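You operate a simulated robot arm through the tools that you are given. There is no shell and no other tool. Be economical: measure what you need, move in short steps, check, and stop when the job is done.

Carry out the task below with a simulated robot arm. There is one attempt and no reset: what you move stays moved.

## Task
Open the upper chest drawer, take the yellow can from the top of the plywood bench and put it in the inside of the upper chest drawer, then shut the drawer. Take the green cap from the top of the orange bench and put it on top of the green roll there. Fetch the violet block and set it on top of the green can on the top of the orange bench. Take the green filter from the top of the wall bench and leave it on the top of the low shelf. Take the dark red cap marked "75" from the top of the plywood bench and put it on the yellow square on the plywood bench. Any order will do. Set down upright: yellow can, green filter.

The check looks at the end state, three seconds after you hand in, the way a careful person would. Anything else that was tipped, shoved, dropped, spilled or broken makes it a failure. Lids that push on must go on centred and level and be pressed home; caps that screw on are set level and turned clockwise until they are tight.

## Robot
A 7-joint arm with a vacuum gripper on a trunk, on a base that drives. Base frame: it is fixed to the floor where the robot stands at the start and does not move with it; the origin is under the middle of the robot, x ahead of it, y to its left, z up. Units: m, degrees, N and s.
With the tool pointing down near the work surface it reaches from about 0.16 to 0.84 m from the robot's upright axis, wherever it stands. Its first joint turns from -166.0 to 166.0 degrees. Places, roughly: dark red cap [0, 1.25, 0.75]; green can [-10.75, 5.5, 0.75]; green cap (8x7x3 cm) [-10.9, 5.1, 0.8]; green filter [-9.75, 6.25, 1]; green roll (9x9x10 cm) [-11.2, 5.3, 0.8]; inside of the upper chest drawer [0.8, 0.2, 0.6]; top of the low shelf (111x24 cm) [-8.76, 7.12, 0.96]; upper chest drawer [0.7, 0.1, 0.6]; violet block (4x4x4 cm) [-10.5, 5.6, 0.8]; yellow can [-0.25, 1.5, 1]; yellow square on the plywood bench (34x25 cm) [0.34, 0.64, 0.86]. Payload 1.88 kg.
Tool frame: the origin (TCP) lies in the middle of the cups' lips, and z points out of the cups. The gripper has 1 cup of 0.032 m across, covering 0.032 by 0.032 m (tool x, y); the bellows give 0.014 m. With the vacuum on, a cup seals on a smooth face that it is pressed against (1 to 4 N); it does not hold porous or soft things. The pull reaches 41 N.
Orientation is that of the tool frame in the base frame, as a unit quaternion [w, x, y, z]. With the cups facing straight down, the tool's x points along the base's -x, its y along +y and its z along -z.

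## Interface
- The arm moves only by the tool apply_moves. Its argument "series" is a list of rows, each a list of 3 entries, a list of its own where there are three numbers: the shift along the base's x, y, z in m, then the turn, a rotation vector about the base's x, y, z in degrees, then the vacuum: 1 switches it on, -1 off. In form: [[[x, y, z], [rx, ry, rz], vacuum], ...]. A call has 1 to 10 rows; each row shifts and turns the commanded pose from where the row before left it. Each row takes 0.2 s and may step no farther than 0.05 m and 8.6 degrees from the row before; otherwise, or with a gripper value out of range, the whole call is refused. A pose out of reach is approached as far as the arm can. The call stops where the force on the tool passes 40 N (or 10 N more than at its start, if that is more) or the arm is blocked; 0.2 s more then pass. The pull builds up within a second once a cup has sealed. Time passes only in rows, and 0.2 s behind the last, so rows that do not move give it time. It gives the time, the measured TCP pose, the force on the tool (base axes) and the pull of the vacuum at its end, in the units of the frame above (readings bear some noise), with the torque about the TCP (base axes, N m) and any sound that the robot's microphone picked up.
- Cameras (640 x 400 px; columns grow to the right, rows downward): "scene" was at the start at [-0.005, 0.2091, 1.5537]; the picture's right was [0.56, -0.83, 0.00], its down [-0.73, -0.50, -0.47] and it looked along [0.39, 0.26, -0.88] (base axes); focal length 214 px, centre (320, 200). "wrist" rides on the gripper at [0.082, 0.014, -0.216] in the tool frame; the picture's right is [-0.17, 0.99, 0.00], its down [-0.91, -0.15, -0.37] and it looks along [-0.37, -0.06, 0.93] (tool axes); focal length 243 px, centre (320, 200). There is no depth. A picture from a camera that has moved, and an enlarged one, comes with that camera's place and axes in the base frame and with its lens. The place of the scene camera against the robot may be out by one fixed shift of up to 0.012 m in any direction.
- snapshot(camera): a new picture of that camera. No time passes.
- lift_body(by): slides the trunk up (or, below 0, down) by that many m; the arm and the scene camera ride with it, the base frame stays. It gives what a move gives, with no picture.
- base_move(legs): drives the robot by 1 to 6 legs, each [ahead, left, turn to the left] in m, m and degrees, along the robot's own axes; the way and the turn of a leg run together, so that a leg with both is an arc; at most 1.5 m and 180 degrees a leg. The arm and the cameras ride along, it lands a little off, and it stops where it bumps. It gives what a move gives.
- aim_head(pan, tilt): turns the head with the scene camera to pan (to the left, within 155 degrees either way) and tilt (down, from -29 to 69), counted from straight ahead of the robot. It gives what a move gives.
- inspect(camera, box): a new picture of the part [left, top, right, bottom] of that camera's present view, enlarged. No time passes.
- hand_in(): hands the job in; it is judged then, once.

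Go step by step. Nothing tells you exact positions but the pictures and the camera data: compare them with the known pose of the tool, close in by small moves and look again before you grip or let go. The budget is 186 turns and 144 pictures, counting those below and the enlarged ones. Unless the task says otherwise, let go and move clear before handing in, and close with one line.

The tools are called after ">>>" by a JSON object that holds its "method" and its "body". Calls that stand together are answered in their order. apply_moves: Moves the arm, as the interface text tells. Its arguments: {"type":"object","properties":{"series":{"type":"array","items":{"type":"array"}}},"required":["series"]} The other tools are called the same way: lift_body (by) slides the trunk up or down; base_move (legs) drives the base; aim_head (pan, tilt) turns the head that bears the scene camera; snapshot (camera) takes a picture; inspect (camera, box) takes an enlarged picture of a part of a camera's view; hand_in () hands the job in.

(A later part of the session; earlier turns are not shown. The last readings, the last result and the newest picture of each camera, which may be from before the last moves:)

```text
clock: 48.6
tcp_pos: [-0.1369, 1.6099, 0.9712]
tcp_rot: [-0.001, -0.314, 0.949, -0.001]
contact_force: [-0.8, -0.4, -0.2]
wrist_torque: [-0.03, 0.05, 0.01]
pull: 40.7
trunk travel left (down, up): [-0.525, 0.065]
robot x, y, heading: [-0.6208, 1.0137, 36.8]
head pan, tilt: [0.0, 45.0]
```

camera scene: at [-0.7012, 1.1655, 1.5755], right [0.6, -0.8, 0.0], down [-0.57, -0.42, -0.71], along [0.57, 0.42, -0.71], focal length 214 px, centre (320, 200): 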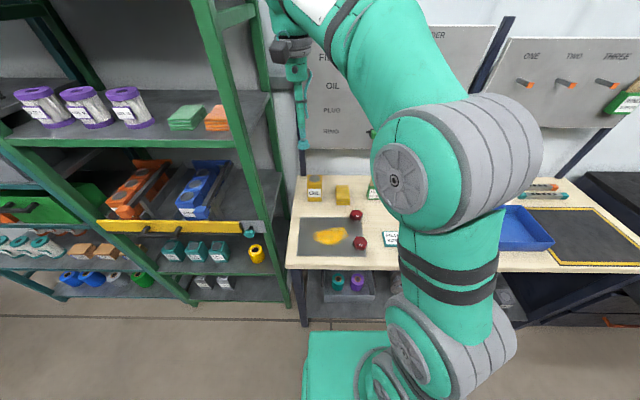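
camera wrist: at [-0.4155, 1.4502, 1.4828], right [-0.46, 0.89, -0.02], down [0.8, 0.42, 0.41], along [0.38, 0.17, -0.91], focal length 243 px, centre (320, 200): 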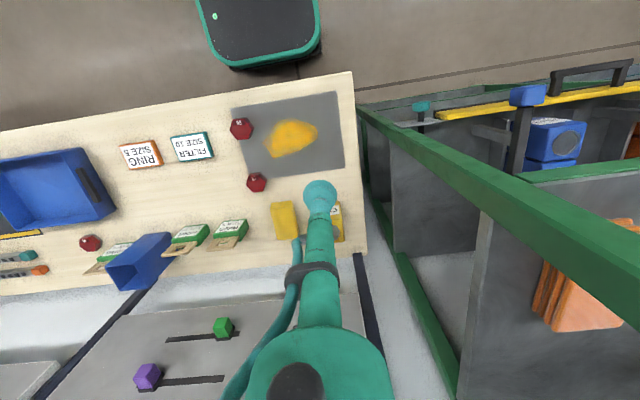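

Sealed on the can's cap. Lift.

>>> {"method": "apply_moves", "body": {"series": [[[0, 0, 0.005], [0, 0, 0], 1], [[0, 0, 0.01], [0, 0, 0], 1], [[0, 0, 0.02], [0, 0, 0], 1], [[0, 0, 0.03], [0, 0, 0], 1], [[0, 0, 0.04], [0, 0, 0], 1], [[0, 0, 0.04], [0, 0, 0], 1], [[0, 0, 0.04], [0, 0, 0], 1], [[0, 0, 0.03], [0, 0, 0], 1]]}}

>>> {"method": "snapshot", "body": {"camera": "scene"}}

```text
clock: 50.4
tcp_pos: [-0.1604, 1.6018, 1.1465]
tcp_rot: [-0.001, -0.317, 0.948, -0.001]
contact_force: [0.4, -0.1, -4.9]
wrist_torque: [0.0, 0.07, -0.02]
pull: 41.1
out of reach, approached as far as the arm can: row 7, 8
trunk travel left (down, up): [-0.525, 0.065]
robot x, y, heading: [-0.6227, 1.0141, 36.9]
head pan, tilt: [0.0, 45.0]
```

```text
103 pictures are left
camera scene: at [-0.7012, 1.1658, 1.5754], right [0.6, -0.8, 0.0], down [-0.57, -0.42, -0.71], along [0.57, 0.42, -0.71], focal length 214 px, centre (320, 200)
```

scene: 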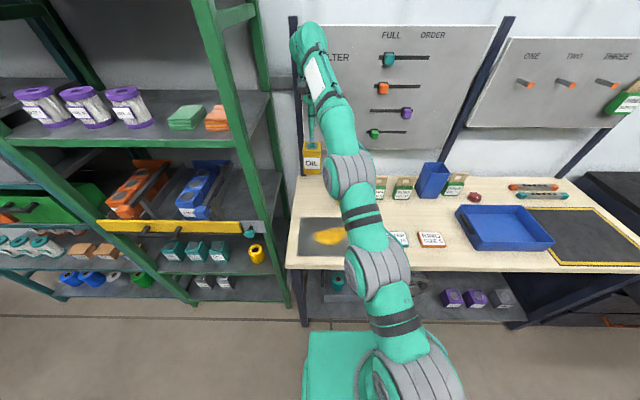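

The can hangs well. I bring it in toward the robot.

>>> {"method": "apply_moves", "body": {"series": [[[-0.025, -0.031, 0.005], [0, 0, 0], 1], [[-0.025, -0.031, 0.01], [0, 0, 0], 1], [[-0.025, -0.031, 0.01], [0, 0, 0], 1], [[-0.025, -0.031, 0.01], [0, 0, 0], 1], [[-0.025, -0.031, 0.01], [0, 0, 0], 1], [[-0.025, -0.031, 0.01], [0, 0, 0], 1], [[-0.025, -0.031, 0.0], [0, 0, 0], 1]]}}

>>> {"method": "base_move", "body": {"legs": [[-0.25, 0, 0], [0, -0.9, 0], [0, -0.55, 0]]}}

>>> {"method": "snapshot", "body": {"camera": "wrist"}}

>>> {"method": "snapshot", "body": {"camera": "scene"}}

```text
clock: 52.0
tcp_pos: [-0.3025, 1.4291, 1.2133]
tcp_rot: [-0.014, -0.316, 0.949, -0.011]
contact_force: [-0.9, -1.6, -1.9]
wrist_torque: [0.24, -0.16, -0.01]
pull: 40.9
out of reach, approached as far as the arm can: row 1, 2
trunk travel left (down, up): [-0.525, 0.065]
robot x, y, heading: [-0.6209, 1.0122, 36.9]
head pan, tilt: [0.0, 45.0]
```

```text
clock: 61.0
tcp_pos: [0.3636, 0.1118, 1.2299]
tcp_rot: [0.001, -0.315, 0.949, -0.002]
contact_force: [0.0, -0.6, -4.0]
wrist_torque: [0.0, 0.03, 0.05]
pull: 40.9
trunk travel left (down, up): [-0.525, 0.065]
robot x, y, heading: [0.0441, -0.2985, 37.0]
head pan, tilt: [0.0, 45.0]
```

```text
102 pictures are left
camera wrist: at [0.288, 0.0727, 1.4469], right [-0.46, 0.89, 0.0], down [0.82, 0.42, 0.38], along [0.33, 0.17, -0.93], focal length 243 px, centre (320, 200)
```

wrist: 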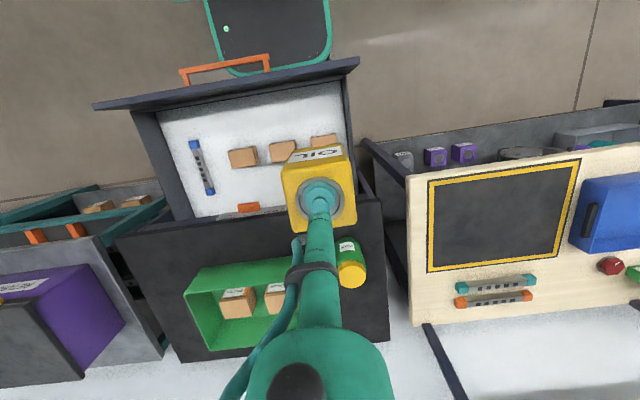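

```text
101 pictures are left
camera scene: at [-0.0342, -0.1481, 1.5755], right [0.6, -0.8, 0.0], down [-0.57, -0.42, -0.71], along [0.57, 0.42, -0.71], focal length 214 px, centre (320, 200)
```

scene: 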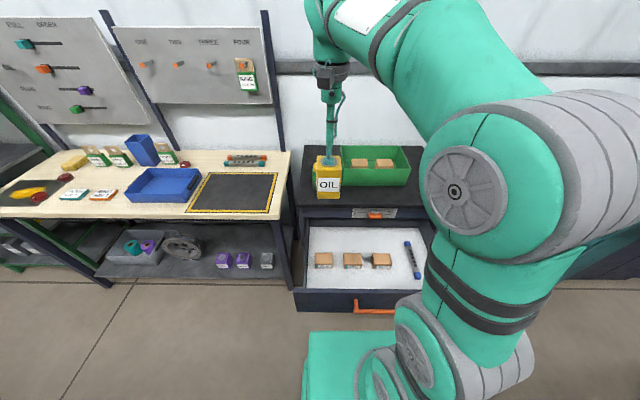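

The free strip spans n≈0.225–0.36 in front of the boxes; its middle opposite box 2 is about (0.384, -0.027). I move there and lower partway.

>>> {"method": "apply_moves", "body": {"series": [[[0.005, -0.035, 0], [0, 0, 0], 1], [[0.005, -0.035, 0], [0, 0, 0], 1], [[0.005, -0.035, 0], [0, 0, 0], 1], [[0.005, -0.034, -0.01], [0, 0, 0], 1], [[0, 0, -0.04], [0, 0, 0], 1], [[0, 0, -0.04], [0, 0, 0], 1], [[0, 0, -0.04], [0, 0, 0], 1], [[0, 0, -0.04], [0, 0, 0], 1], [[0, 0, -0.04], [0, 0, 0], 1], [[0, 0, -0.03], [0, 0, 0], 1]]}}

>>> {"method": "snapshot", "body": {"camera": "wrist"}}

>>> {"method": "inspect", "body": {"camera": "scene", "box": [280, 180, 460, 320]}}

```text
clock: 63.1
tcp_pos: [0.3833, -0.0266, 0.9901]
tcp_rot: [0.0, -0.314, 0.949, -0.002]
contact_force: [0.0, 0.5, -4.0]
wrist_torque: [-0.03, 0.01, 0.0]
pull: 40.5
trunk travel left (down, up): [-0.525, 0.065]
robot x, y, heading: [0.0473, -0.2989, 36.5]
head pan, tilt: [0.0, 45.0]
```

```text
100 pictures are left
camera wrist: at [0.3074, -0.066, 1.2067], right [-0.46, 0.89, 0.0], down [0.82, 0.42, 0.38], along [0.33, 0.17, -0.93], focal length 243 px, centre (320, 200)
```

wrist: 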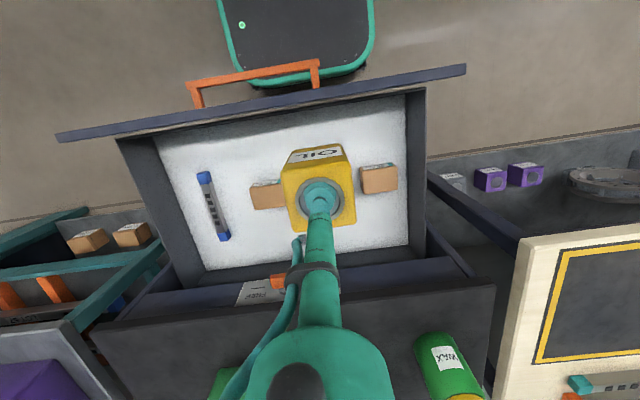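

```text
2.86 times, centred on (370, 250) of scene
camera zoom: at [-0.0342, -0.1481, 1.5755], right [0.6, -0.8, 0.0], down [-0.57, -0.42, -0.71], along [0.57, 0.42, -0.71], focal length 613 px, centre (177, 57)
```

zoom: 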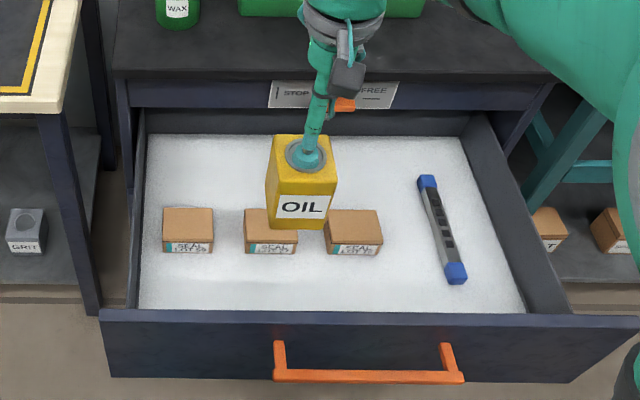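

The spot is clear; continue down.

>>> {"method": "apply_moves", "body": {"series": [[[-0.004, -0.003, -0.04], [0, 0, 0], 1], [[0, 0, -0.04], [0, 0, 0], 1], [[0, 0, -0.04], [0, 0, 0], 1], [[0, 0, -0.03], [0, 0, 0], 1]]}}

>>> {"method": "inspect", "body": {"camera": "scene", "box": [280, 180, 460, 320]}}

>>> {"method": "snapshot", "body": {"camera": "wrist"}}

```text
clock: 64.2
tcp_pos: [0.38, -0.0309, 0.8391]
tcp_rot: [0.001, -0.315, 0.949, -0.001]
contact_force: [-0.2, 0.7, -4.5]
wrist_torque: [-0.01, 0.03, -0.01]
pull: 40.7
trunk travel left (down, up): [-0.525, 0.065]
robot x, y, heading: [0.0473, -0.3021, 36.9]
head pan, tilt: [0.0, 45.0]
```

```text
2.86 times, centred on (370, 250) of scene
camera zoom: at [-0.0341, -0.1481, 1.5755], right [0.6, -0.8, 0.0], down [-0.57, -0.42, -0.71], along [0.57, 0.42, -0.71], focal length 613 px, centre (177, 57)
```

zoom: 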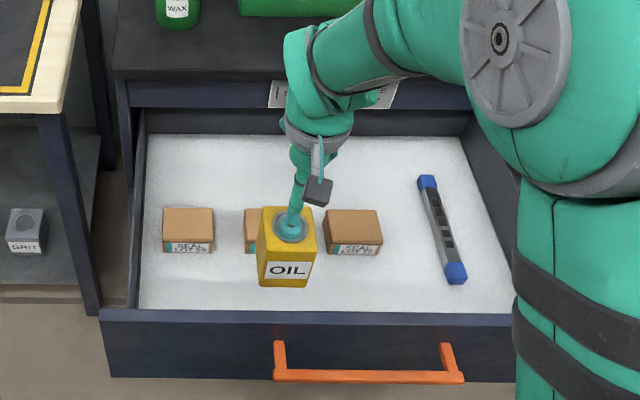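

```text
97 pictures are left
camera wrist: at [0.304, -0.0698, 1.0567], right [-0.46, 0.89, 0.0], down [0.82, 0.42, 0.38], along [0.33, 0.17, -0.93], focal length 243 px, centre (320, 200)
```

wrist: 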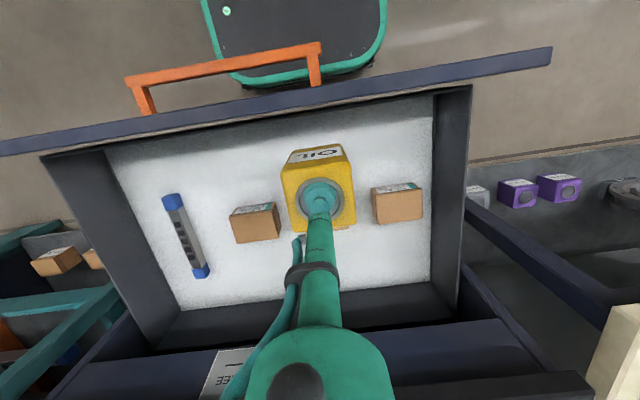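

>>> {"method": "apply_moves", "body": {"series": [[[0, 0, -0.02], [0, 0, 0], 1], [[0, 0, -0.015], [0, 0, 0], 1], [[0, 0, -0.01], [0, 0, 0], 1]]}}

>>> {"method": "inspect", "body": {"camera": "scene", "box": [320, 220, 420, 300]}}

```text
clock: 65.0
tcp_pos: [0.3791, -0.031, 0.7945]
tcp_rot: [0.0, -0.316, 0.949, -0.001]
contact_force: [0.1, 0.2, -4.5]
wrist_torque: [-0.04, 0.05, 0.01]
pull: 40.9
trunk travel left (down, up): [-0.525, 0.065]
robot x, y, heading: [0.0463, -0.3004, 37.0]
head pan, tilt: [0.0, 45.0]
```

```text
5.00 times, centred on (370, 260) of scene
camera zoom: at [-0.0342, -0.1481, 1.5755], right [0.6, -0.8, 0.0], down [-0.57, -0.42, -0.71], along [0.57, 0.42, -0.71], focal length 1072 px, centre (70, -100)
```

zoom: 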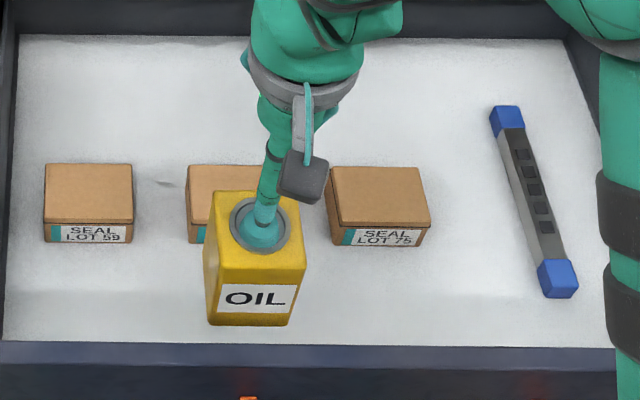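

>>> {"method": "apply_moves", "body": {"series": [[[0, 0, -0.005], [0, 0, 0], 1], [[0, 0, -0.005], [0, 0, 0], 1], [[0, 0, -0.005], [0, 0, 0], 1]]}}

```text
clock: 65.8
tcp_pos: [0.3783, -0.0313, 0.78]
tcp_rot: [0.0, -0.315, 0.949, -0.001]
contact_force: [0.2, -0.2, -3.9]
wrist_torque: [0.0, 0.01, -0.04]
pull: 40.3
trunk travel left (down, up): [-0.525, 0.065]
robot x, y, heading: [0.0419, -0.3033, 36.8]
head pan, tilt: [0.0, 45.0]
```

>>> {"method": "apply_moves", "body": {"series": [[[0, 0, -0.004], [0, 0, 0], 1], [[0, 0, -0.004], [0, 0, 0], 1]]}}

>>> {"method": "inspect", "body": {"camera": "scene", "box": [320, 220, 420, 300]}}

```text
clock: 66.3
tcp_pos: [0.3806, -0.0314, 0.7713]
tcp_rot: [0.001, -0.314, 0.949, 0.0]
contact_force: [-0.3, 0.3, -4.3]
wrist_torque: [-0.03, 0.02, 0.01]
pull: 40.5
trunk travel left (down, up): [-0.525, 0.065]
robot x, y, heading: [0.0456, -0.3048, 37.0]
head pan, tilt: [0.0, 45.0]
```

```text
5.00 times, centred on (370, 260) of scene
camera zoom: at [-0.0342, -0.1481, 1.5755], right [0.6, -0.8, 0.0], down [-0.57, -0.42, -0.71], along [0.57, 0.42, -0.71], focal length 1072 px, centre (70, -100)
```

zoom: 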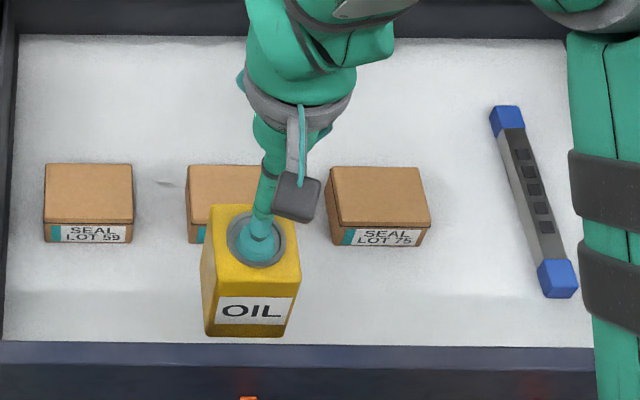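

>>> {"method": "apply_moves", "body": {"series": [[[0, 0, -0.004], [0, 0, 0], 1], [[0, 0, -0.004], [0, 0, 0], 1], [[0, 0, -0.003], [0, 0, 0], 1]]}}

```text
clock: 67.2
tcp_pos: [0.3784, -0.0312, 0.7609]
tcp_rot: [0.0, -0.315, 0.949, -0.002]
contact_force: [0.5, 0.7, -2.9]
wrist_torque: [-0.01, 0.04, -0.05]
pull: 41.1
trunk travel left (down, up): [-0.525, 0.065]
robot x, y, heading: [0.0476, -0.3037, 36.7]
head pan, tilt: [0.0, 45.0]
```

>>> {"method": "apply_moves", "body": {"series": [[[0, 0, -0.003], [0, 0, 0], 1], [[0, 0, -0.002], [0, 0, 0], 1]]}}

```text
clock: 67.8
tcp_pos: [0.378, -0.0302, 0.7554]
tcp_rot: [0.0, -0.315, 0.949, -0.001]
contact_force: [0.6, 0.6, -3.6]
wrist_torque: [-0.05, 0.04, 0.03]
pull: 40.9
trunk travel left (down, up): [-0.525, 0.065]
robot x, y, heading: [0.0446, -0.3035, 36.7]
head pan, tilt: [0.0, 45.0]
```

>>> {"method": "apply_moves", "body": {"series": [[[0, 0, -0.004], [0, 0, 0], 1], [[0, 0, -0.004], [0, 0, 0], 1]]}}

>>> {"method": "inspect", "body": {"camera": "wrist", "box": [220, 100, 440, 260]}}

```text
clock: 68.3
tcp_pos: [0.3799, -0.0312, 0.7478]
tcp_rot: [0.001, -0.314, 0.949, -0.001]
contact_force: [0.3, 0.1, -4.0]
wrist_torque: [-0.04, 0.0, 0.01]
pull: 40.6
trunk travel left (down, up): [-0.525, 0.065]
robot x, y, heading: [0.0458, -0.3013, 36.8]
head pan, tilt: [0.0, 45.0]
```

```text
2.50 times, centred on (330, 180) of wrist
camera zoom: at [0.3042, -0.0695, 0.965], right [-0.46, 0.89, 0.0], down [0.82, 0.42, 0.37], along [0.33, 0.17, -0.93], focal length 606 px, centre (295, 250)
```

zoom: 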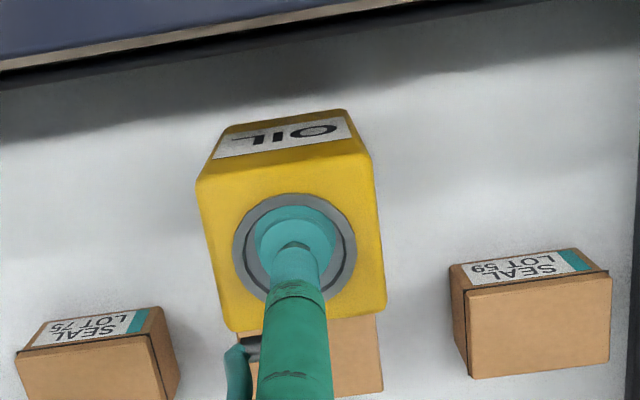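

Plenty of room all round; still not touching down. Continue.

>>> {"method": "apply_moves", "body": {"series": [[[0, 0, -0.004], [0, 0, 0], 1], [[0, 0, -0.004], [0, 0, 0], 1], [[0, 0, -0.004], [0, 0, 0], 1]]}}

```text
clock: 69.2
tcp_pos: [0.3793, -0.0311, 0.7364]
tcp_rot: [0.0, -0.315, 0.949, -0.001]
contact_force: [-0.1, 0.2, -4.2]
wrist_torque: [0.02, 0.0, 0.0]
pull: 40.6
trunk travel left (down, up): [-0.525, 0.065]
robot x, y, heading: [0.0417, -0.3028, 37.0]
head pan, tilt: [0.0, 45.0]
```

>>> {"method": "apply_moves", "body": {"series": [[[0, 0, -0.004], [0, 0, 0], 1], [[0, 0, -0.004], [0, 0, 0], 1], [[0, 0, -0.003], [0, 0, 0], 1]]}}

>>> {"method": "inspect", "body": {"camera": "wrist", "box": [220, 100, 440, 260]}}

```text
clock: 70.0
tcp_pos: [0.3794, -0.03, 0.7253]
tcp_rot: [0.0, -0.315, 0.949, -0.001]
contact_force: [0.0, -0.8, -3.8]
wrist_torque: [0.01, 0.0, 0.01]
pull: 41.1
trunk travel left (down, up): [-0.525, 0.065]
robot x, y, heading: [0.0483, -0.3011, 37.0]
head pan, tilt: [0.0, 45.0]
```

```text
2.50 times, centred on (330, 180) of wrist
camera zoom: at [0.3042, -0.069, 0.942], right [-0.46, 0.89, 0.0], down [0.82, 0.42, 0.38], along [0.33, 0.17, -0.93], focal length 606 px, centre (295, 250)
```

zoom: 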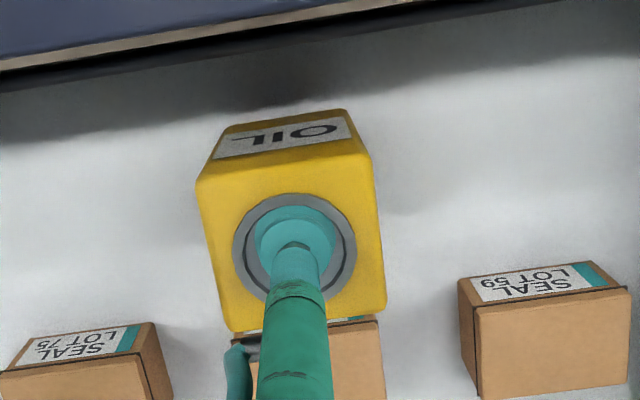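

>>> {"method": "apply_moves", "body": {"series": [[[0, 0, -0.004], [0, 0, 0], 1], [[0, 0, -0.004], [0, 0, 0], 1], [[0, 0, -0.004], [0, 0, 0], 1]]}}

```text
clock: 70.8
tcp_pos: [0.3789, -0.0307, 0.7118]
tcp_rot: [0.0, -0.314, 0.949, 0.0]
contact_force: [0.3, -0.1, -4.2]
wrist_torque: [-0.05, 0.04, -0.04]
pull: 40.5
trunk travel left (down, up): [-0.525, 0.065]
robot x, y, heading: [0.0447, -0.3024, 36.5]
head pan, tilt: [0.0, 45.0]
```

>>> {"method": "apply_moves", "body": {"series": [[[0, 0, -0.004], [0, 0, 0], 1], [[0, 0, -0.004], [0, 0, 0], 1], [[0, 0, -0.003], [0, 0, 0], 1]]}}

>>> {"method": "inspect", "body": {"camera": "scene", "box": [300, 200, 440, 310]}}

```text
clock: 71.5
tcp_pos: [0.3794, -0.0291, 0.7023]
tcp_rot: [0.002, -0.314, 0.949, -0.001]
contact_force: [1.7, -2.9, 11.0]
wrist_torque: [-0.02, 0.09, -0.07]
pull: 41.1
trunk travel left (down, up): [-0.525, 0.065]
robot x, y, heading: [0.0425, -0.3007, 37.0]
head pan, tilt: [0.0, 45.0]
```

```text
3.64 times, centred on (370, 255) of scene
camera zoom: at [-0.0346, -0.1488, 1.5759], right [0.6, -0.8, 0.0], down [-0.57, -0.42, -0.71], along [0.57, 0.42, -0.71], focal length 780 px, centre (138, 0)
```

zoom: 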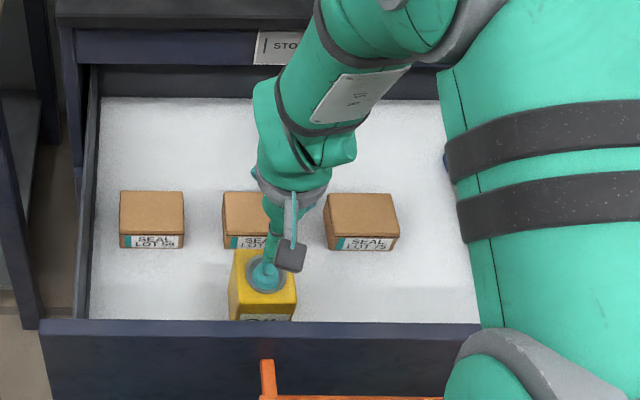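

Touched down. I ease the pressure, release, and rise.

>>> {"method": "apply_moves", "body": {"series": [[[0, 0, 0.003], [0, 0, 0], -1], [[0, 0, 0], [0, 0, 0], -1], [[0, 0, 0], [0, 0, 0], -1], [[0, 0, 0.002], [0, 0, 0], -1], [[0, 0, 0.01], [0, 0, 0], -1], [[0, 0, 0.03], [0, 0, 0], -1], [[0, 0, 0.04], [0, 0, 0], -1], [[0, 0, 0.04], [0, 0, 0], -1], [[0, 0, 0.04], [0, 0, 0], -1]]}}

>>> {"method": "apply_moves", "body": {"series": [[[-0.02, -0.015, 0.04], [0, 0, 0], -1], [[-0.02, -0.015, 0.04], [0, 0, 0], -1], [[-0.02, -0.015, 0.04], [0, 0, 0], -1], [[-0.02, -0.015, 0.04], [0, 0, 0], -1], [[0, 0, 0.04], [0, 0, 0], -1], [[0, 0, 0.04], [0, 0, 0], -1]]}}

>>> {"method": "snapshot", "body": {"camera": "wrist"}}

>>> {"method": "snapshot", "body": {"camera": "scene"}}

```text
clock: 73.5
tcp_pos: [0.3783, -0.0313, 0.8668]
tcp_rot: [-0.001, -0.315, 0.949, -0.001]
contact_force: [-0.4, -0.2, -0.1]
wrist_torque: [0.01, 0.01, 0.01]
pull: 0.1
trunk travel left (down, up): [-0.525, 0.065]
robot x, y, heading: [0.0466, -0.3018, 36.7]
head pan, tilt: [0.0, 45.0]
```

```text
clock: 75.0
tcp_pos: [0.2986, -0.0913, 1.1054]
tcp_rot: [-0.001, -0.315, 0.949, 0.0]
contact_force: [-0.5, -0.4, -0.1]
wrist_torque: [-0.01, 0.03, -0.01]
pull: 0.1
trunk travel left (down, up): [-0.525, 0.065]
robot x, y, heading: [0.0455, -0.3018, 36.9]
head pan, tilt: [0.0, 45.0]
```

```text
91 pictures are left
camera wrist: at [0.2238, -0.1298, 1.3236], right [-0.46, 0.89, 0.0], down [0.82, 0.42, 0.37], along [0.33, 0.17, -0.93], focal length 243 px, centre (320, 200)
```

wrist: 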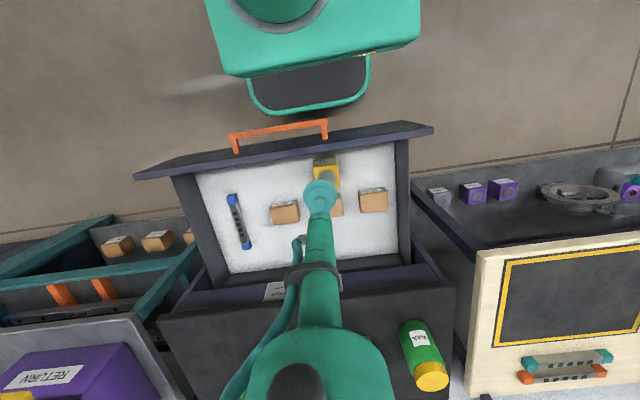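

```text
90 pictures are left
camera scene: at [-0.0341, -0.1481, 1.5754], right [0.6, -0.8, 0.0], down [-0.57, -0.42, -0.71], along [0.57, 0.42, -0.71], focal length 214 px, centre (320, 200)
```

scene: 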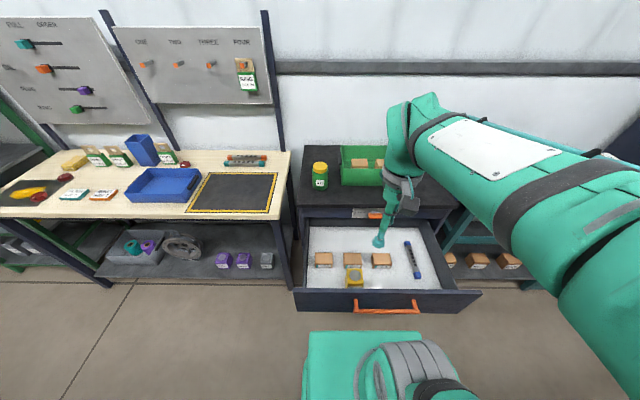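

The can stands upright in the drawer. Now I back off and prepare the horizontal push to shut it.

>>> {"method": "base_move", "body": {"legs": [[-0.14, -0.05, 0.5]]}}

>>> {"method": "lift_body", "body": {"by": -0.25}}

```text
clock: 76.3
tcp_pos: [0.2157, -0.2131, 1.1063]
tcp_rot: [0.001, -0.319, 0.948, -0.001]
contact_force: [-0.6, 0.0, -0.4]
wrist_torque: [-0.01, 0.01, 0.01]
pull: 0.0
trunk travel left (down, up): [-0.525, 0.065]
robot x, y, heading: [-0.0351, -0.4241, 37.2]
head pan, tilt: [0.0, 45.0]
```

```text
clock: 78.9
tcp_pos: [0.2153, -0.2137, 0.8566]
tcp_rot: [0.0, -0.319, 0.948, -0.002]
contact_force: [-0.3, -0.6, -0.8]
wrist_torque: [-0.02, 0.01, -0.01]
pull: 0.0
trunk travel left (down, up): [-0.275, 0.315]
robot x, y, heading: [-0.039, -0.4246, 37.3]
head pan, tilt: [0.0, 45.0]
```

>>> {"method": "apply_moves", "body": {"series": [[[-0.011, 0.0366, 0.018], [4.87, -6.58, 0], -1], [[-0.011, 0.0366, 0.018], [4.87, -6.58, 0], -1], [[-0.011, 0.0366, 0.018], [4.87, -6.58, 0], -1], [[-0.011, 0.0366, 0.018], [4.87, -6.58, 0], -1], [[-0.011, 0.0366, 0.018], [4.87, -6.58, 0], -1], [[0, 0, -0.035], [4.87, -6.58, 0], -1], [[0, 0, -0.035], [4.87, -6.58, 0], -1], [[0, 0, -0.035], [4.87, -6.58, 0], -1], [[0, 0, -0.035], [4.87, -6.58, 0], -1], [[0, 0, -0.035], [4.87, -6.58, 0], -1]]}}

>>> {"method": "snapshot", "body": {"camera": "wrist"}}

>>> {"method": "snapshot", "body": {"camera": "scene"}}

```text
clock: 81.1
tcp_pos: [0.1605, -0.0301, 0.7709]
tcp_rot: [0.623, -0.241, 0.716, 0.203]
contact_force: [-0.8, -1.1, -0.6]
wrist_torque: [-0.02, 0.0, 0.03]
pull: 0.0
trunk travel left (down, up): [-0.275, 0.315]
robot x, y, heading: [-0.0407, -0.4219, 37.2]
head pan, tilt: [0.0, 45.0]
```

```text
89 pictures are left
camera wrist: at [-0.0291, -0.1545, 0.7208], right [-0.57, 0.81, 0.15], down [-0.11, -0.26, 0.96], along [0.81, 0.53, 0.24], focal length 243 px, centre (320, 200)
```

wrist: 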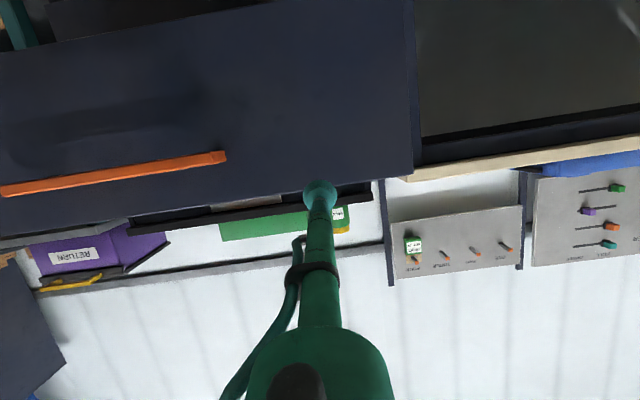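

```text
88 pictures are left
camera scene: at [-0.1172, -0.2735, 1.3256], right [0.61, -0.8, 0.0], down [-0.56, -0.43, -0.71], along [0.56, 0.43, -0.71], focal length 214 px, centre (320, 200)
```

scene: 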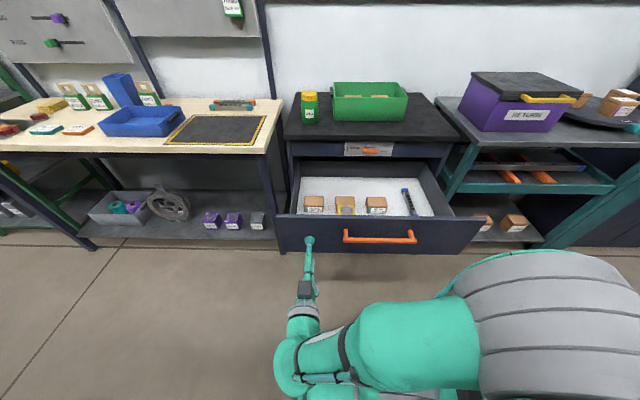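

>>> {"method": "apply_moves", "body": {"series": [[[0, 0, -0.02], [2.4, -3.3, 0], -1], [[0, 0, -0.02], [2.4, -3.3, 0], -1], [[0.0161, 0.0119, 0], [0, 0, 0], -1], [[0.0161, 0.0119, 0], [0, 0, 0], -1], [[0.0161, 0.0119, 0], [0, 0, 0], -1], [[0.0161, 0.0119, 0], [0, 0, 0], -1]]}}

```text
clock: 82.5
tcp_pos: [0.2253, 0.0171, 0.7313]
tcp_rot: [0.674, -0.224, 0.67, 0.217]
contact_force: [-0.3, -0.3, -0.6]
wrist_torque: [-0.02, -0.04, 0.01]
pull: 0.1
trunk travel left (down, up): [-0.275, 0.315]
robot x, y, heading: [-0.0361, -0.4257, 37.3]
head pan, tilt: [0.0, 45.0]
```

>>> {"method": "apply_moves", "body": {"series": [[[0.008, 0.006, 0], [0, 0, 0], -1], [[0.008, 0.006, 0], [0, 0, 0], -1], [[0.008, 0.006, 0], [0, 0, 0], -1], [[0.0121, 0.0089, 0], [0, 0, 0], -1], [[0.0121, 0.0089, 0], [0, 0, 0], -1], [[0.0121, 0.0089, 0], [0, 0, 0], -1]]}}

>>> {"method": "inspect", "body": {"camera": "scene", "box": [260, 120, 480, 260]}}

```text
clock: 83.9
tcp_pos: [0.2856, 0.0612, 0.7322]
tcp_rot: [0.673, -0.226, 0.67, 0.217]
contact_force: [-0.3, 0.0, 0.0]
wrist_torque: [-0.02, 0.02, 0.0]
pull: 0.0
trunk travel left (down, up): [-0.275, 0.315]
robot x, y, heading: [-0.0391, -0.4236, 37.1]
head pan, tilt: [0.0, 45.0]
```

```text
2.86 times, centred on (370, 190) of scene
camera zoom: at [-0.1174, -0.2731, 1.3255], right [0.61, -0.8, 0.0], down [-0.56, -0.43, -0.71], along [0.56, 0.43, -0.71], focal length 613 px, centre (177, 229)
```

zoom: 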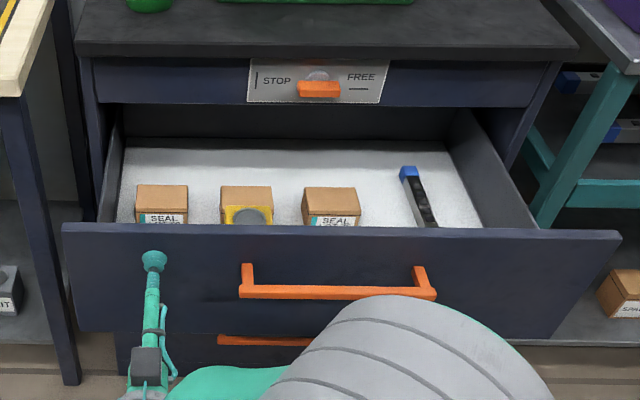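

The drawer is moving in smoothly. Continue.

>>> {"method": "apply_moves", "body": {"series": [[[0.0121, 0.0089, 0], [0, 0, 0], -1], [[0.0121, 0.0089, 0], [0, 0, 0], -1], [[0.0121, 0.0089, 0], [0, 0, 0], -1], [[0.0121, 0.0089, 0], [0, 0, 0], -1], [[0.0121, 0.0089, 0], [0, 0, 0], -1], [[0.0121, 0.0089, 0], [0, 0, 0], -1], [[0.0121, 0.0089, 0], [0, 0, 0], -1], [[0.0121, 0.0089, 0], [0, 0, 0], -1], [[0.0121, 0.0089, 0], [0, 0, 0], -1], [[0.0121, 0.0089, 0], [0, 0, 0], -1]]}}

>>> {"method": "inspect", "body": {"camera": "scene", "box": [260, 120, 480, 260]}}

```text
clock: 86.1
tcp_pos: [0.4059, 0.1522, 0.7323]
tcp_rot: [0.673, -0.225, 0.671, 0.215]
contact_force: [0.7, 0.3, -0.9]
wrist_torque: [-0.02, -0.02, -0.01]
pull: 0.0
trunk travel left (down, up): [-0.275, 0.315]
robot x, y, heading: [-0.0324, -0.424, 37.4]
head pan, tilt: [0.0, 45.0]
```

```text
2.86 times, centred on (370, 190) of scene
camera zoom: at [-0.1174, -0.2731, 1.3255], right [0.61, -0.8, 0.0], down [-0.56, -0.43, -0.71], along [0.56, 0.43, -0.71], focal length 613 px, centre (177, 229)
```

zoom: 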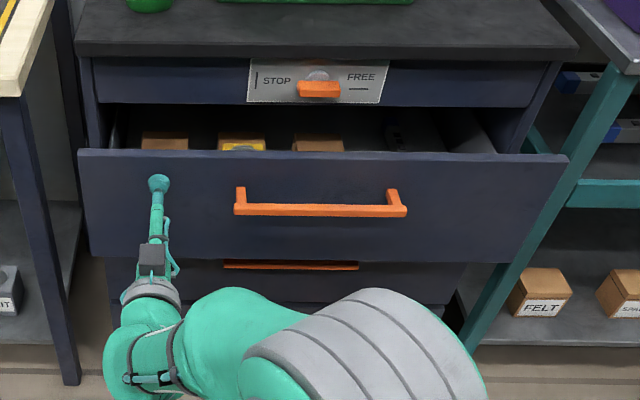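

>>> {"method": "apply_moves", "body": {"series": [[[0.0121, 0.0089, 0], [0, 0, 0], -1], [[0.0121, 0.0089, 0], [0, 0, 0], -1], [[0.0121, 0.0089, 0], [0, 0, 0], -1], [[0.0121, 0.0089, 0], [0, 0, 0], -1], [[0.0121, 0.0089, 0], [0, 0, 0], -1], [[0.0081, 0.006, 0], [0, 0, 0], -1], [[0.0081, 0.006, 0], [0, 0, 0], -1]]}}

>>> {"method": "inspect", "body": {"camera": "scene", "box": [260, 120, 480, 260]}}

```text
clock: 87.7
tcp_pos: [0.4839, 0.2084, 0.7305]
tcp_rot: [0.673, -0.226, 0.67, 0.216]
contact_force: [-0.4, 0.8, -0.6]
wrist_torque: [0.01, 0.02, 0.03]
pull: 0.1
trunk travel left (down, up): [-0.275, 0.315]
robot x, y, heading: [-0.0361, -0.4283, 37.6]
head pan, tilt: [0.0, 45.0]
```

```text
2.86 times, centred on (370, 190) of scene
camera zoom: at [-0.1174, -0.273, 1.3255], right [0.61, -0.8, 0.0], down [-0.56, -0.43, -0.71], along [0.56, 0.43, -0.71], focal length 613 px, centre (177, 229)
```

zoom: 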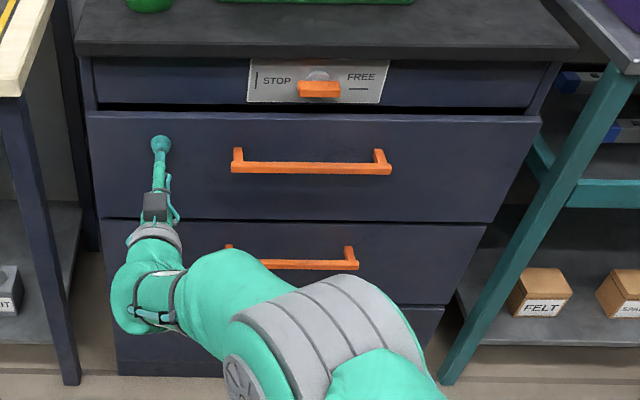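

Almost shut; final gentle push until it meets its stop.

>>> {"method": "apply_moves", "body": {"series": [[[0.0065, 0.0048, 0], [0, 0, 0], -1], [[0.0065, 0.0048, 0], [0, 0, 0], -1], [[0.0048, 0.0036, 0], [0, 0, 0], -1], [[0.004, 0.003, 0], [0, 0, 0], -1]]}}

>>> {"method": "inspect", "body": {"camera": "scene", "box": [260, 120, 480, 260]}}

```text
clock: 88.7
tcp_pos: [0.5008, 0.2221, 0.7311]
tcp_rot: [0.674, -0.225, 0.67, 0.217]
contact_force: [-17.5, -17.2, 9.5]
wrist_torque: [-0.2, 0.2, 0.1]
pull: 0.1
trunk travel left (down, up): [-0.275, 0.315]
robot x, y, heading: [-0.0381, -0.4271, 37.3]
head pan, tilt: [0.0, 45.0]
stopped in row 4: the force on the tool passed its limit at 44 N (the readings are from after the stop); the commanded pose is now the measured one
```

```text
2.86 times, centred on (370, 190) of scene
camera zoom: at [-0.1197, -0.2755, 1.3257], right [0.61, -0.8, 0.0], down [-0.56, -0.43, -0.71], along [0.56, 0.43, -0.71], focal length 613 px, centre (177, 229)
```

zoom: 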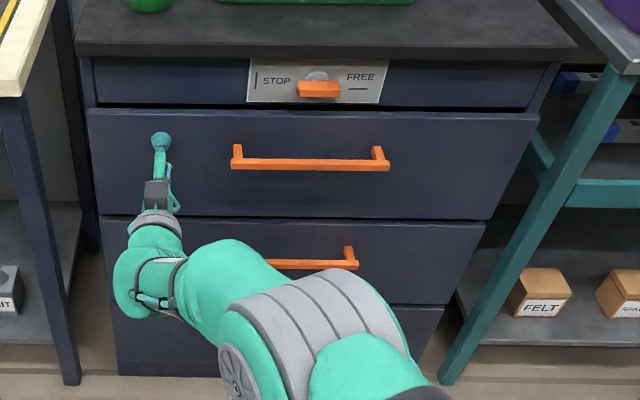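

Shut hard against the stop. I back off, turn the tool down again, and raise the trunk.

>>> {"method": "apply_moves", "body": {"series": [[[-0.012, -0.009, 0], [0, 0, 0], -1], [[-0.032, -0.024, 0], [0, 0, 0], -1], [[-0.032, -0.024, 0], [0, 0, 0], -1], [[-0.032, -0.024, 0], [0, 0, 0], -1], [[-0.032, -0.024, 0], [0, 0, 0], -1], [[-0.032, -0.024, 0], [0, 0, 0], -1]]}}

>>> {"method": "apply_moves", "body": {"series": [[[0, 0, 0.03], [-4.87, 6.58, 0], -1], [[0, 0, 0.03], [-4.87, 6.58, 0], -1], [[0, 0, 0.03], [-4.87, 6.58, 0], -1], [[0, 0, 0.03], [-4.87, 6.58, 0], -1], [[0, 0, 0.03], [-4.87, 6.58, 0], -1], [[0, 0, 0.03], [-4.87, 6.58, 0], -1], [[0, 0, 0.03], [-4.87, 6.58, 0], -1], [[0, 0, 0.03], [-4.87, 6.58, 0], -1], [[0, 0, 0.03], [-4.87, 6.58, 0], -1], [[0, 0, 0.0], [-4.87, 6.58, 0], -1]]}}

>>> {"method": "lift_body", "body": {"by": 0.25}}

>>> {"method": "snapshot", "body": {"camera": "scene"}}

```text
clock: 90.1
tcp_pos: [0.3298, 0.0938, 0.7298]
tcp_rot: [0.673, -0.226, 0.671, 0.217]
contact_force: [0.0, 0.1, -0.1]
wrist_torque: [0.01, -0.04, 0.02]
pull: 0.0
trunk travel left (down, up): [-0.275, 0.315]
robot x, y, heading: [-0.0349, -0.4279, 37.1]
head pan, tilt: [0.0, 45.0]
```

```text
clock: 92.3
tcp_pos: [0.3283, 0.0933, 0.9987]
tcp_rot: [0.067, -0.319, 0.945, 0.022]
contact_force: [-1.0, 0.4, -0.1]
wrist_torque: [0.07, -0.05, 0.03]
pull: 0.1
trunk travel left (down, up): [-0.275, 0.315]
robot x, y, heading: [-0.0352, -0.4237, 37.4]
head pan, tilt: [0.0, 45.0]
```

```text
clock: 94.9
tcp_pos: [0.3285, 0.0928, 1.2478]
tcp_rot: [0.068, -0.318, 0.945, 0.021]
contact_force: [-1.6, -0.1, 0.0]
wrist_torque: [0.0, -0.01, 0.03]
pull: 0.1
trunk travel left (down, up): [-0.525, 0.065]
robot x, y, heading: [-0.0367, -0.4277, 37.2]
head pan, tilt: [0.0, 45.0]
```

```text
83 pictures are left
camera scene: at [-0.1178, -0.2734, 1.5754], right [0.61, -0.8, 0.0], down [-0.56, -0.43, -0.71], along [0.56, 0.43, -0.71], focal length 214 px, centre (320, 200)
```

scene: 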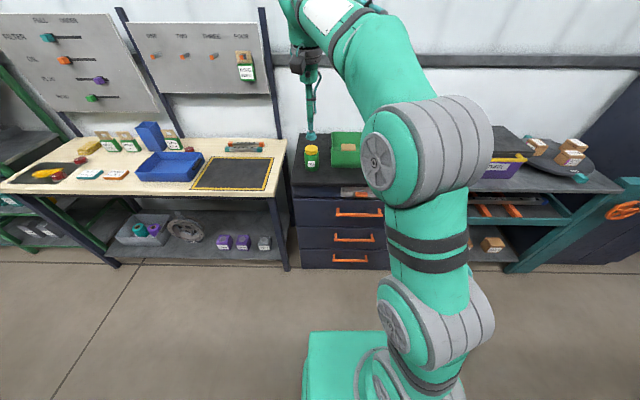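

The drawer stays shut. Next the "75" cap: I'll stand where both the cap and the yellow square are in reach.

>>> {"method": "base_move", "body": {"legs": [[0, 1.12, -0.7], [0.33, 0, 0]]}}

>>> {"method": "apply_moves", "body": {"series": [[[0, 0, 0], [-2.4, 3.3, 0], -1], [[0, 0, 0], [-2.4, 3.3, 0], -1]]}}

>>> {"method": "snapshot", "body": {"camera": "wrist"}}

>>> {"method": "snapshot", "body": {"camera": "scene"}}

```text
clock: 102.3
tcp_pos: [-0.0669, 1.1717, 1.2488]
tcp_rot: [0.066, -0.312, 0.948, 0.02]
contact_force: [0.3, 0.3, -0.5]
wrist_torque: [0.0, 0.0, 0.01]
pull: 0.1
trunk travel left (down, up): [-0.525, 0.065]
robot x, y, heading: [-0.4417, 0.6571, 36.6]
head pan, tilt: [0.0, 45.0]
```

```text
clock: 103.0
tcp_pos: [-0.0685, 1.1717, 1.2481]
tcp_rot: [-0.001, -0.313, 0.95, -0.002]
contact_force: [-0.2, -0.1, 0.2]
wrist_torque: [-0.02, -0.01, -0.01]
pull: 0.1
trunk travel left (down, up): [-0.525, 0.065]
robot x, y, heading: [-0.4384, 0.6613, 36.7]
head pan, tilt: [0.0, 45.0]
```

```text
82 pictures are left
camera wrist: at [-0.1417, 1.1336, 1.4655], right [-0.45, 0.89, 0.0], down [0.83, 0.42, 0.37], along [0.33, 0.17, -0.93], focal length 243 px, centre (320, 200)
```

wrist: 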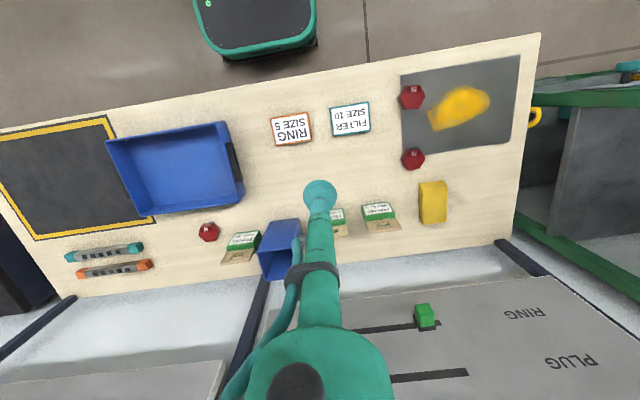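

```text
81 pictures are left
camera scene: at [-0.5189, 0.8114, 1.5754], right [0.6, -0.8, 0.0], down [-0.57, -0.42, -0.71], along [0.57, 0.42, -0.71], focal length 214 px, centre (320, 200)
```

scene: 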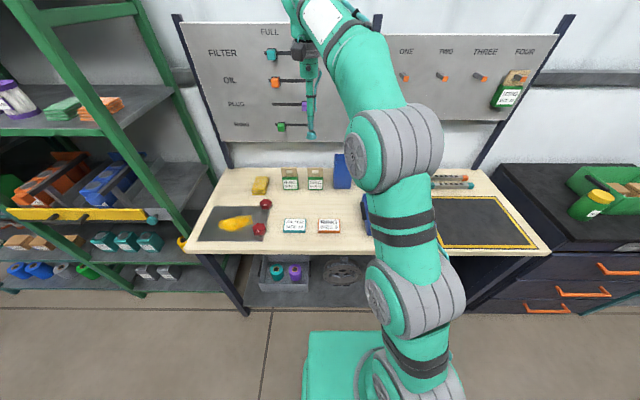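

The "75" cap lies at about (-0.133, 1.388). Move above it.

>>> {"method": "apply_moves", "body": {"series": [[[-0.013, 0.0433, 0], [0, 0, 0], -1], [[-0.013, 0.0433, 0], [0, 0, 0], -1], [[-0.013, 0.0433, -0.01], [0, 0, 0], -1], [[-0.013, 0.0433, -0.01], [0, 0, 0], -1], [[-0.013, 0.0433, -0.01], [0, 0, 0], -1], [[0, 0, -0.045], [0, 0, 0], -1], [[0, 0, -0.045], [0, 0, 0], -1], [[0, 0, -0.045], [0, 0, 0], -1], [[0, 0, -0.045], [0, 0, 0], -1]]}}

>>> {"method": "inspect", "body": {"camera": "wrist", "box": [220, 80, 420, 240]}}

>>> {"method": "inspect", "body": {"camera": "scene", "box": [210, 160, 330, 250]}}

```text
clock: 105.0
tcp_pos: [-0.156, 1.3276, 0.9955]
tcp_rot: [-0.001, -0.313, 0.95, -0.001]
contact_force: [0.3, 0.5, -0.2]
wrist_torque: [-0.03, 0.03, 0.02]
pull: 0.1
out of reach, approached as far as the arm can: row 2, 3, 4, 5
trunk travel left (down, up): [-0.525, 0.065]
robot x, y, heading: [-0.4398, 0.661, 36.5]
head pan, tilt: [0.0, 45.0]
```

```text
2.50 times, centred on (320, 160) of wrist
camera zoom: at [-0.2312, 1.2891, 1.213], right [-0.45, 0.89, 0.0], down [0.83, 0.42, 0.37], along [0.33, 0.17, -0.93], focal length 606 px, centre (320, 300)
```

zoom: 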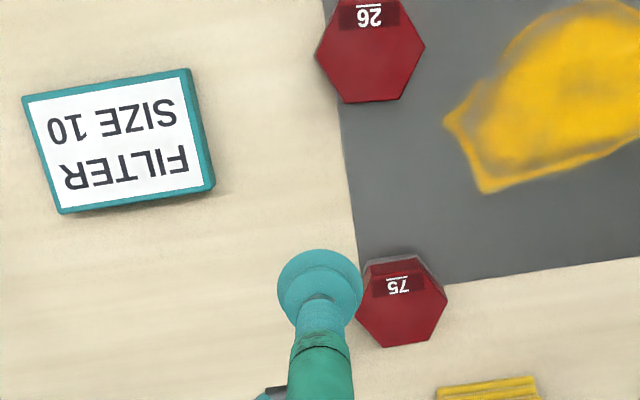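

```text
4.44 times, centred on (270, 205) of scene
camera zoom: at [-0.5191, 0.8115, 1.5755], right [0.6, -0.8, 0.0], down [-0.57, -0.42, -0.71], along [0.57, 0.42, -0.71], focal length 953 px, centre (542, 178)
```

zoom: 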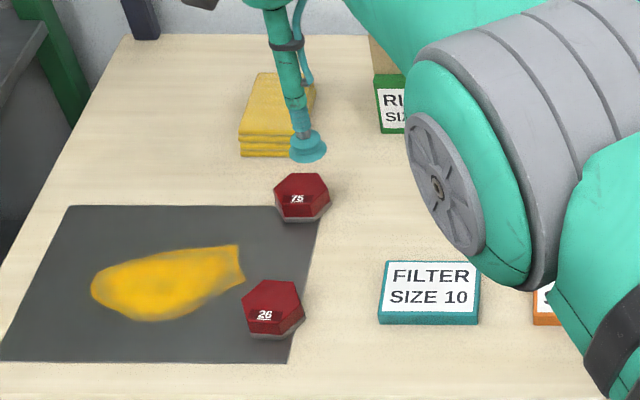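

>>> {"method": "apply_moves", "body": {"series": [[[0.01, 0.032, 0], [0, 0, 0], -1], [[0.01, 0.0315, -0.02], [0, 0, 0], -1], [[0, 0, -0.03], [0, 0, 0], -1]]}}

>>> {"method": "inspect", "body": {"camera": "wrist", "box": [240, 120, 400, 240]}}

>>> {"method": "inspect", "body": {"camera": "scene", "box": [230, 170, 310, 230]}}

```text
clock: 105.8
tcp_pos: [-0.138, 1.3888, 0.9506]
tcp_rot: [0.001, -0.314, 0.949, 0.002]
contact_force: [-0.7, -0.9, 1.8]
wrist_torque: [0.1, -0.06, -0.04]
pull: 0.2
trunk travel left (down, up): [-0.525, 0.065]
robot x, y, heading: [-0.4425, 0.657, 36.6]
head pan, tilt: [0.0, 45.0]
```

```text
3.33 times, centred on (320, 180) of wrist
camera zoom: at [-0.2135, 1.3494, 1.1673], right [-0.45, 0.89, 0.0], down [0.83, 0.42, 0.38], along [0.34, 0.17, -0.93], focal length 809 px, centre (320, 267)
```

zoom: 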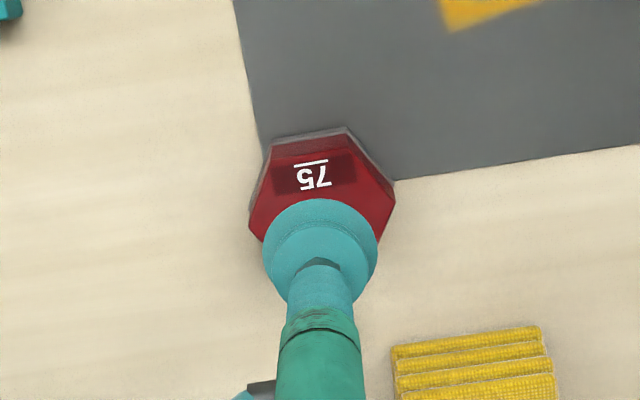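

```text
6.67 times, centred on (270, 200) of scene
camera zoom: at [-0.5205, 0.8077, 1.576], right [0.59, -0.8, 0.0], down [-0.57, -0.42, -0.71], along [0.57, 0.42, -0.71], focal length 1430 px, centre (653, 200)
```

zoom: 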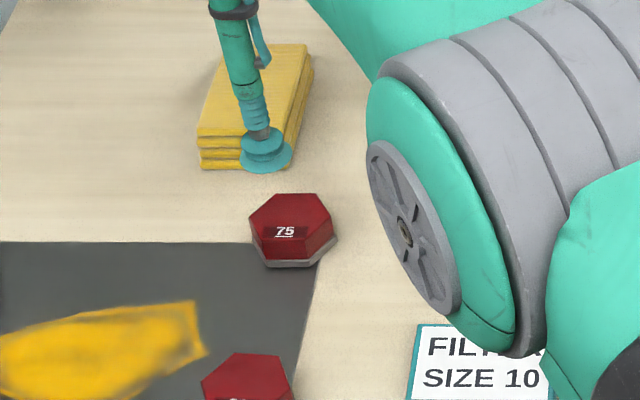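

Directly above the cap. Descend with vacuum on.

>>> {"method": "apply_moves", "body": {"series": [[[0, 0, -0.03], [0, 0, 0], 1], [[0, 0, -0.015], [0, 0, 0], 1], [[0, 0, -0.006], [0, 0, 0], 1], [[0, 0, -0.005], [0, 0, 0], 1]]}}

>>> {"method": "inspect", "body": {"camera": "wrist", "box": [260, 140, 380, 230]}}

```text
clock: 106.8
tcp_pos: [-0.1375, 1.39, 0.8874]
tcp_rot: [-0.001, -0.314, 0.949, -0.001]
contact_force: [-0.1, 1.0, -0.6]
wrist_torque: [-0.01, -0.01, 0.0]
pull: 40.9
trunk travel left (down, up): [-0.525, 0.065]
robot x, y, heading: [-0.4399, 0.6577, 36.4]
head pan, tilt: [0.0, 45.0]
```

```text
4.44 times, centred on (320, 185) of wrist
camera zoom: at [-0.2126, 1.3523, 1.1055], right [-0.45, 0.89, 0.0], down [0.83, 0.42, 0.37], along [0.33, 0.17, -0.93], focal length 1078 px, centre (320, 267)
```

zoom: 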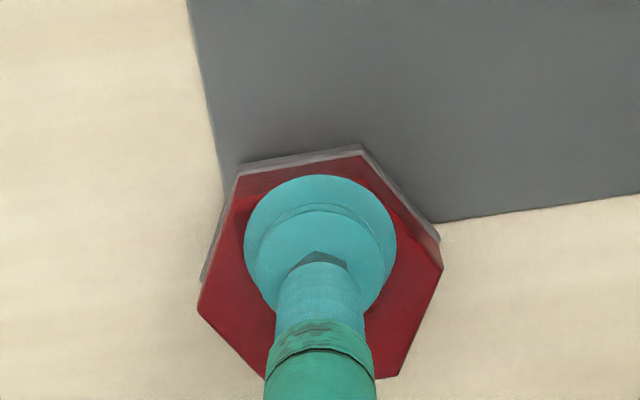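

Sealed. Lift and carry toward the yellow square.

>>> {"method": "apply_moves", "body": {"series": [[[0, 0, 0.01], [0, 0, 0], 1], [[0, 0, 0.03], [0, 0, 0], 1], [[0, 0, 0.04], [0, 0, 0], 1], [[0, 0, 0.04], [0, 0, 0], 1], [[-0.01, -0.03, 0.03], [0, 0, 0], 1], [[-0.01, -0.03, 0.03], [0, 0, 0], 1], [[-0.01, -0.03, 0.03], [0, 0, 0], 1], [[0.0, -0.04, 0.02], [0, 0, 0], 1], [[0.01, -0.04, 0.01], [0, 0, 0], 1], [[0.01, -0.04, 0], [0, 0, 0], 1]]}}

>>> {"method": "apply_moves", "body": {"series": [[[0.03, -0.037, 0], [0, 0, 0], 1], [[0.03, -0.037, 0], [0, 0, 0], 1], [[0.03, -0.037, 0], [0, 0, 0], 1], [[0.03, -0.037, 0], [0, 0, 0], 1], [[0.03, -0.037, 0], [0, 0, 0], 1], [[0.03, -0.037, 0], [0, 0, 0], 1], [[0.03, -0.037, 0], [0, 0, 0], 1], [[0.03, -0.037, 0], [0, 0, 0], 1], [[0.03, -0.037, 0], [0, 0, 0], 1], [[0.03, -0.037, 0], [0, 0, 0], 1]]}}

>>> {"method": "snapshot", "body": {"camera": "wrist"}}

>>> {"method": "snapshot", "body": {"camera": "scene"}}

```text
clock: 109.0
tcp_pos: [-0.1468, 1.1788, 1.1301]
tcp_rot: [0.0, -0.315, 0.949, -0.001]
contact_force: [0.6, 0.3, -3.0]
wrist_torque: [0.01, -0.01, 0.01]
pull: 40.9
trunk travel left (down, up): [-0.525, 0.065]
robot x, y, heading: [-0.4408, 0.6566, 36.4]
head pan, tilt: [0.0, 45.0]
```

```text
clock: 111.2
tcp_pos: [0.1535, 0.8098, 1.1289]
tcp_rot: [0.0, -0.314, 0.949, -0.001]
contact_force: [-0.1, 0.2, -1.8]
wrist_torque: [-0.05, 0.03, -0.01]
pull: 41.1
trunk travel left (down, up): [-0.525, 0.065]
robot x, y, heading: [-0.4409, 0.6585, 36.6]
head pan, tilt: [0.0, 45.0]
```

```text
75 pictures are left
camera wrist: at [0.0786, 0.7716, 1.3473], right [-0.45, 0.89, 0.0], down [0.83, 0.42, 0.37], along [0.33, 0.17, -0.93], focal length 243 px, centre (320, 200)
```

wrist: 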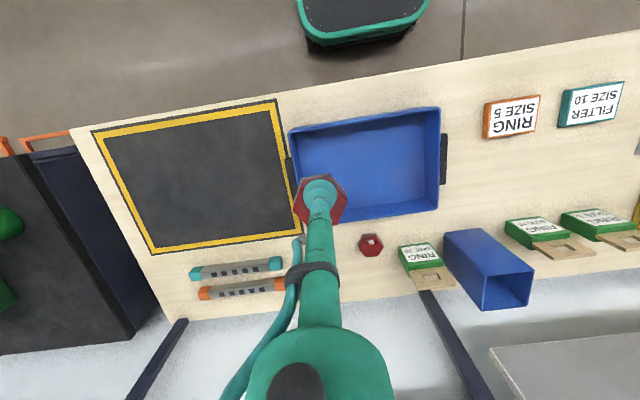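

```text
74 pictures are left
camera scene: at [-0.5191, 0.8109, 1.5755], right [0.6, -0.8, 0.0], down [-0.57, -0.42, -0.71], along [0.57, 0.42, -0.71], focal length 214 px, centre (320, 200)
```

scene: 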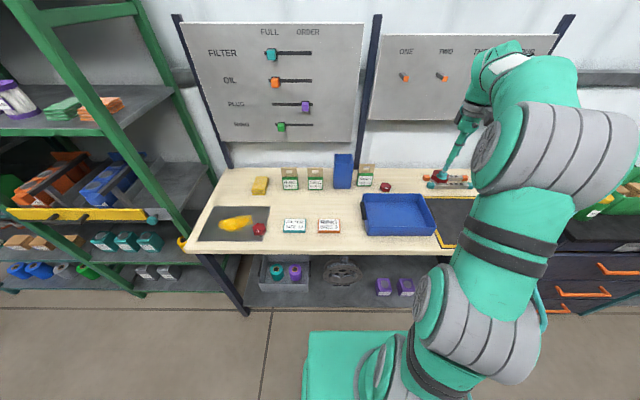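

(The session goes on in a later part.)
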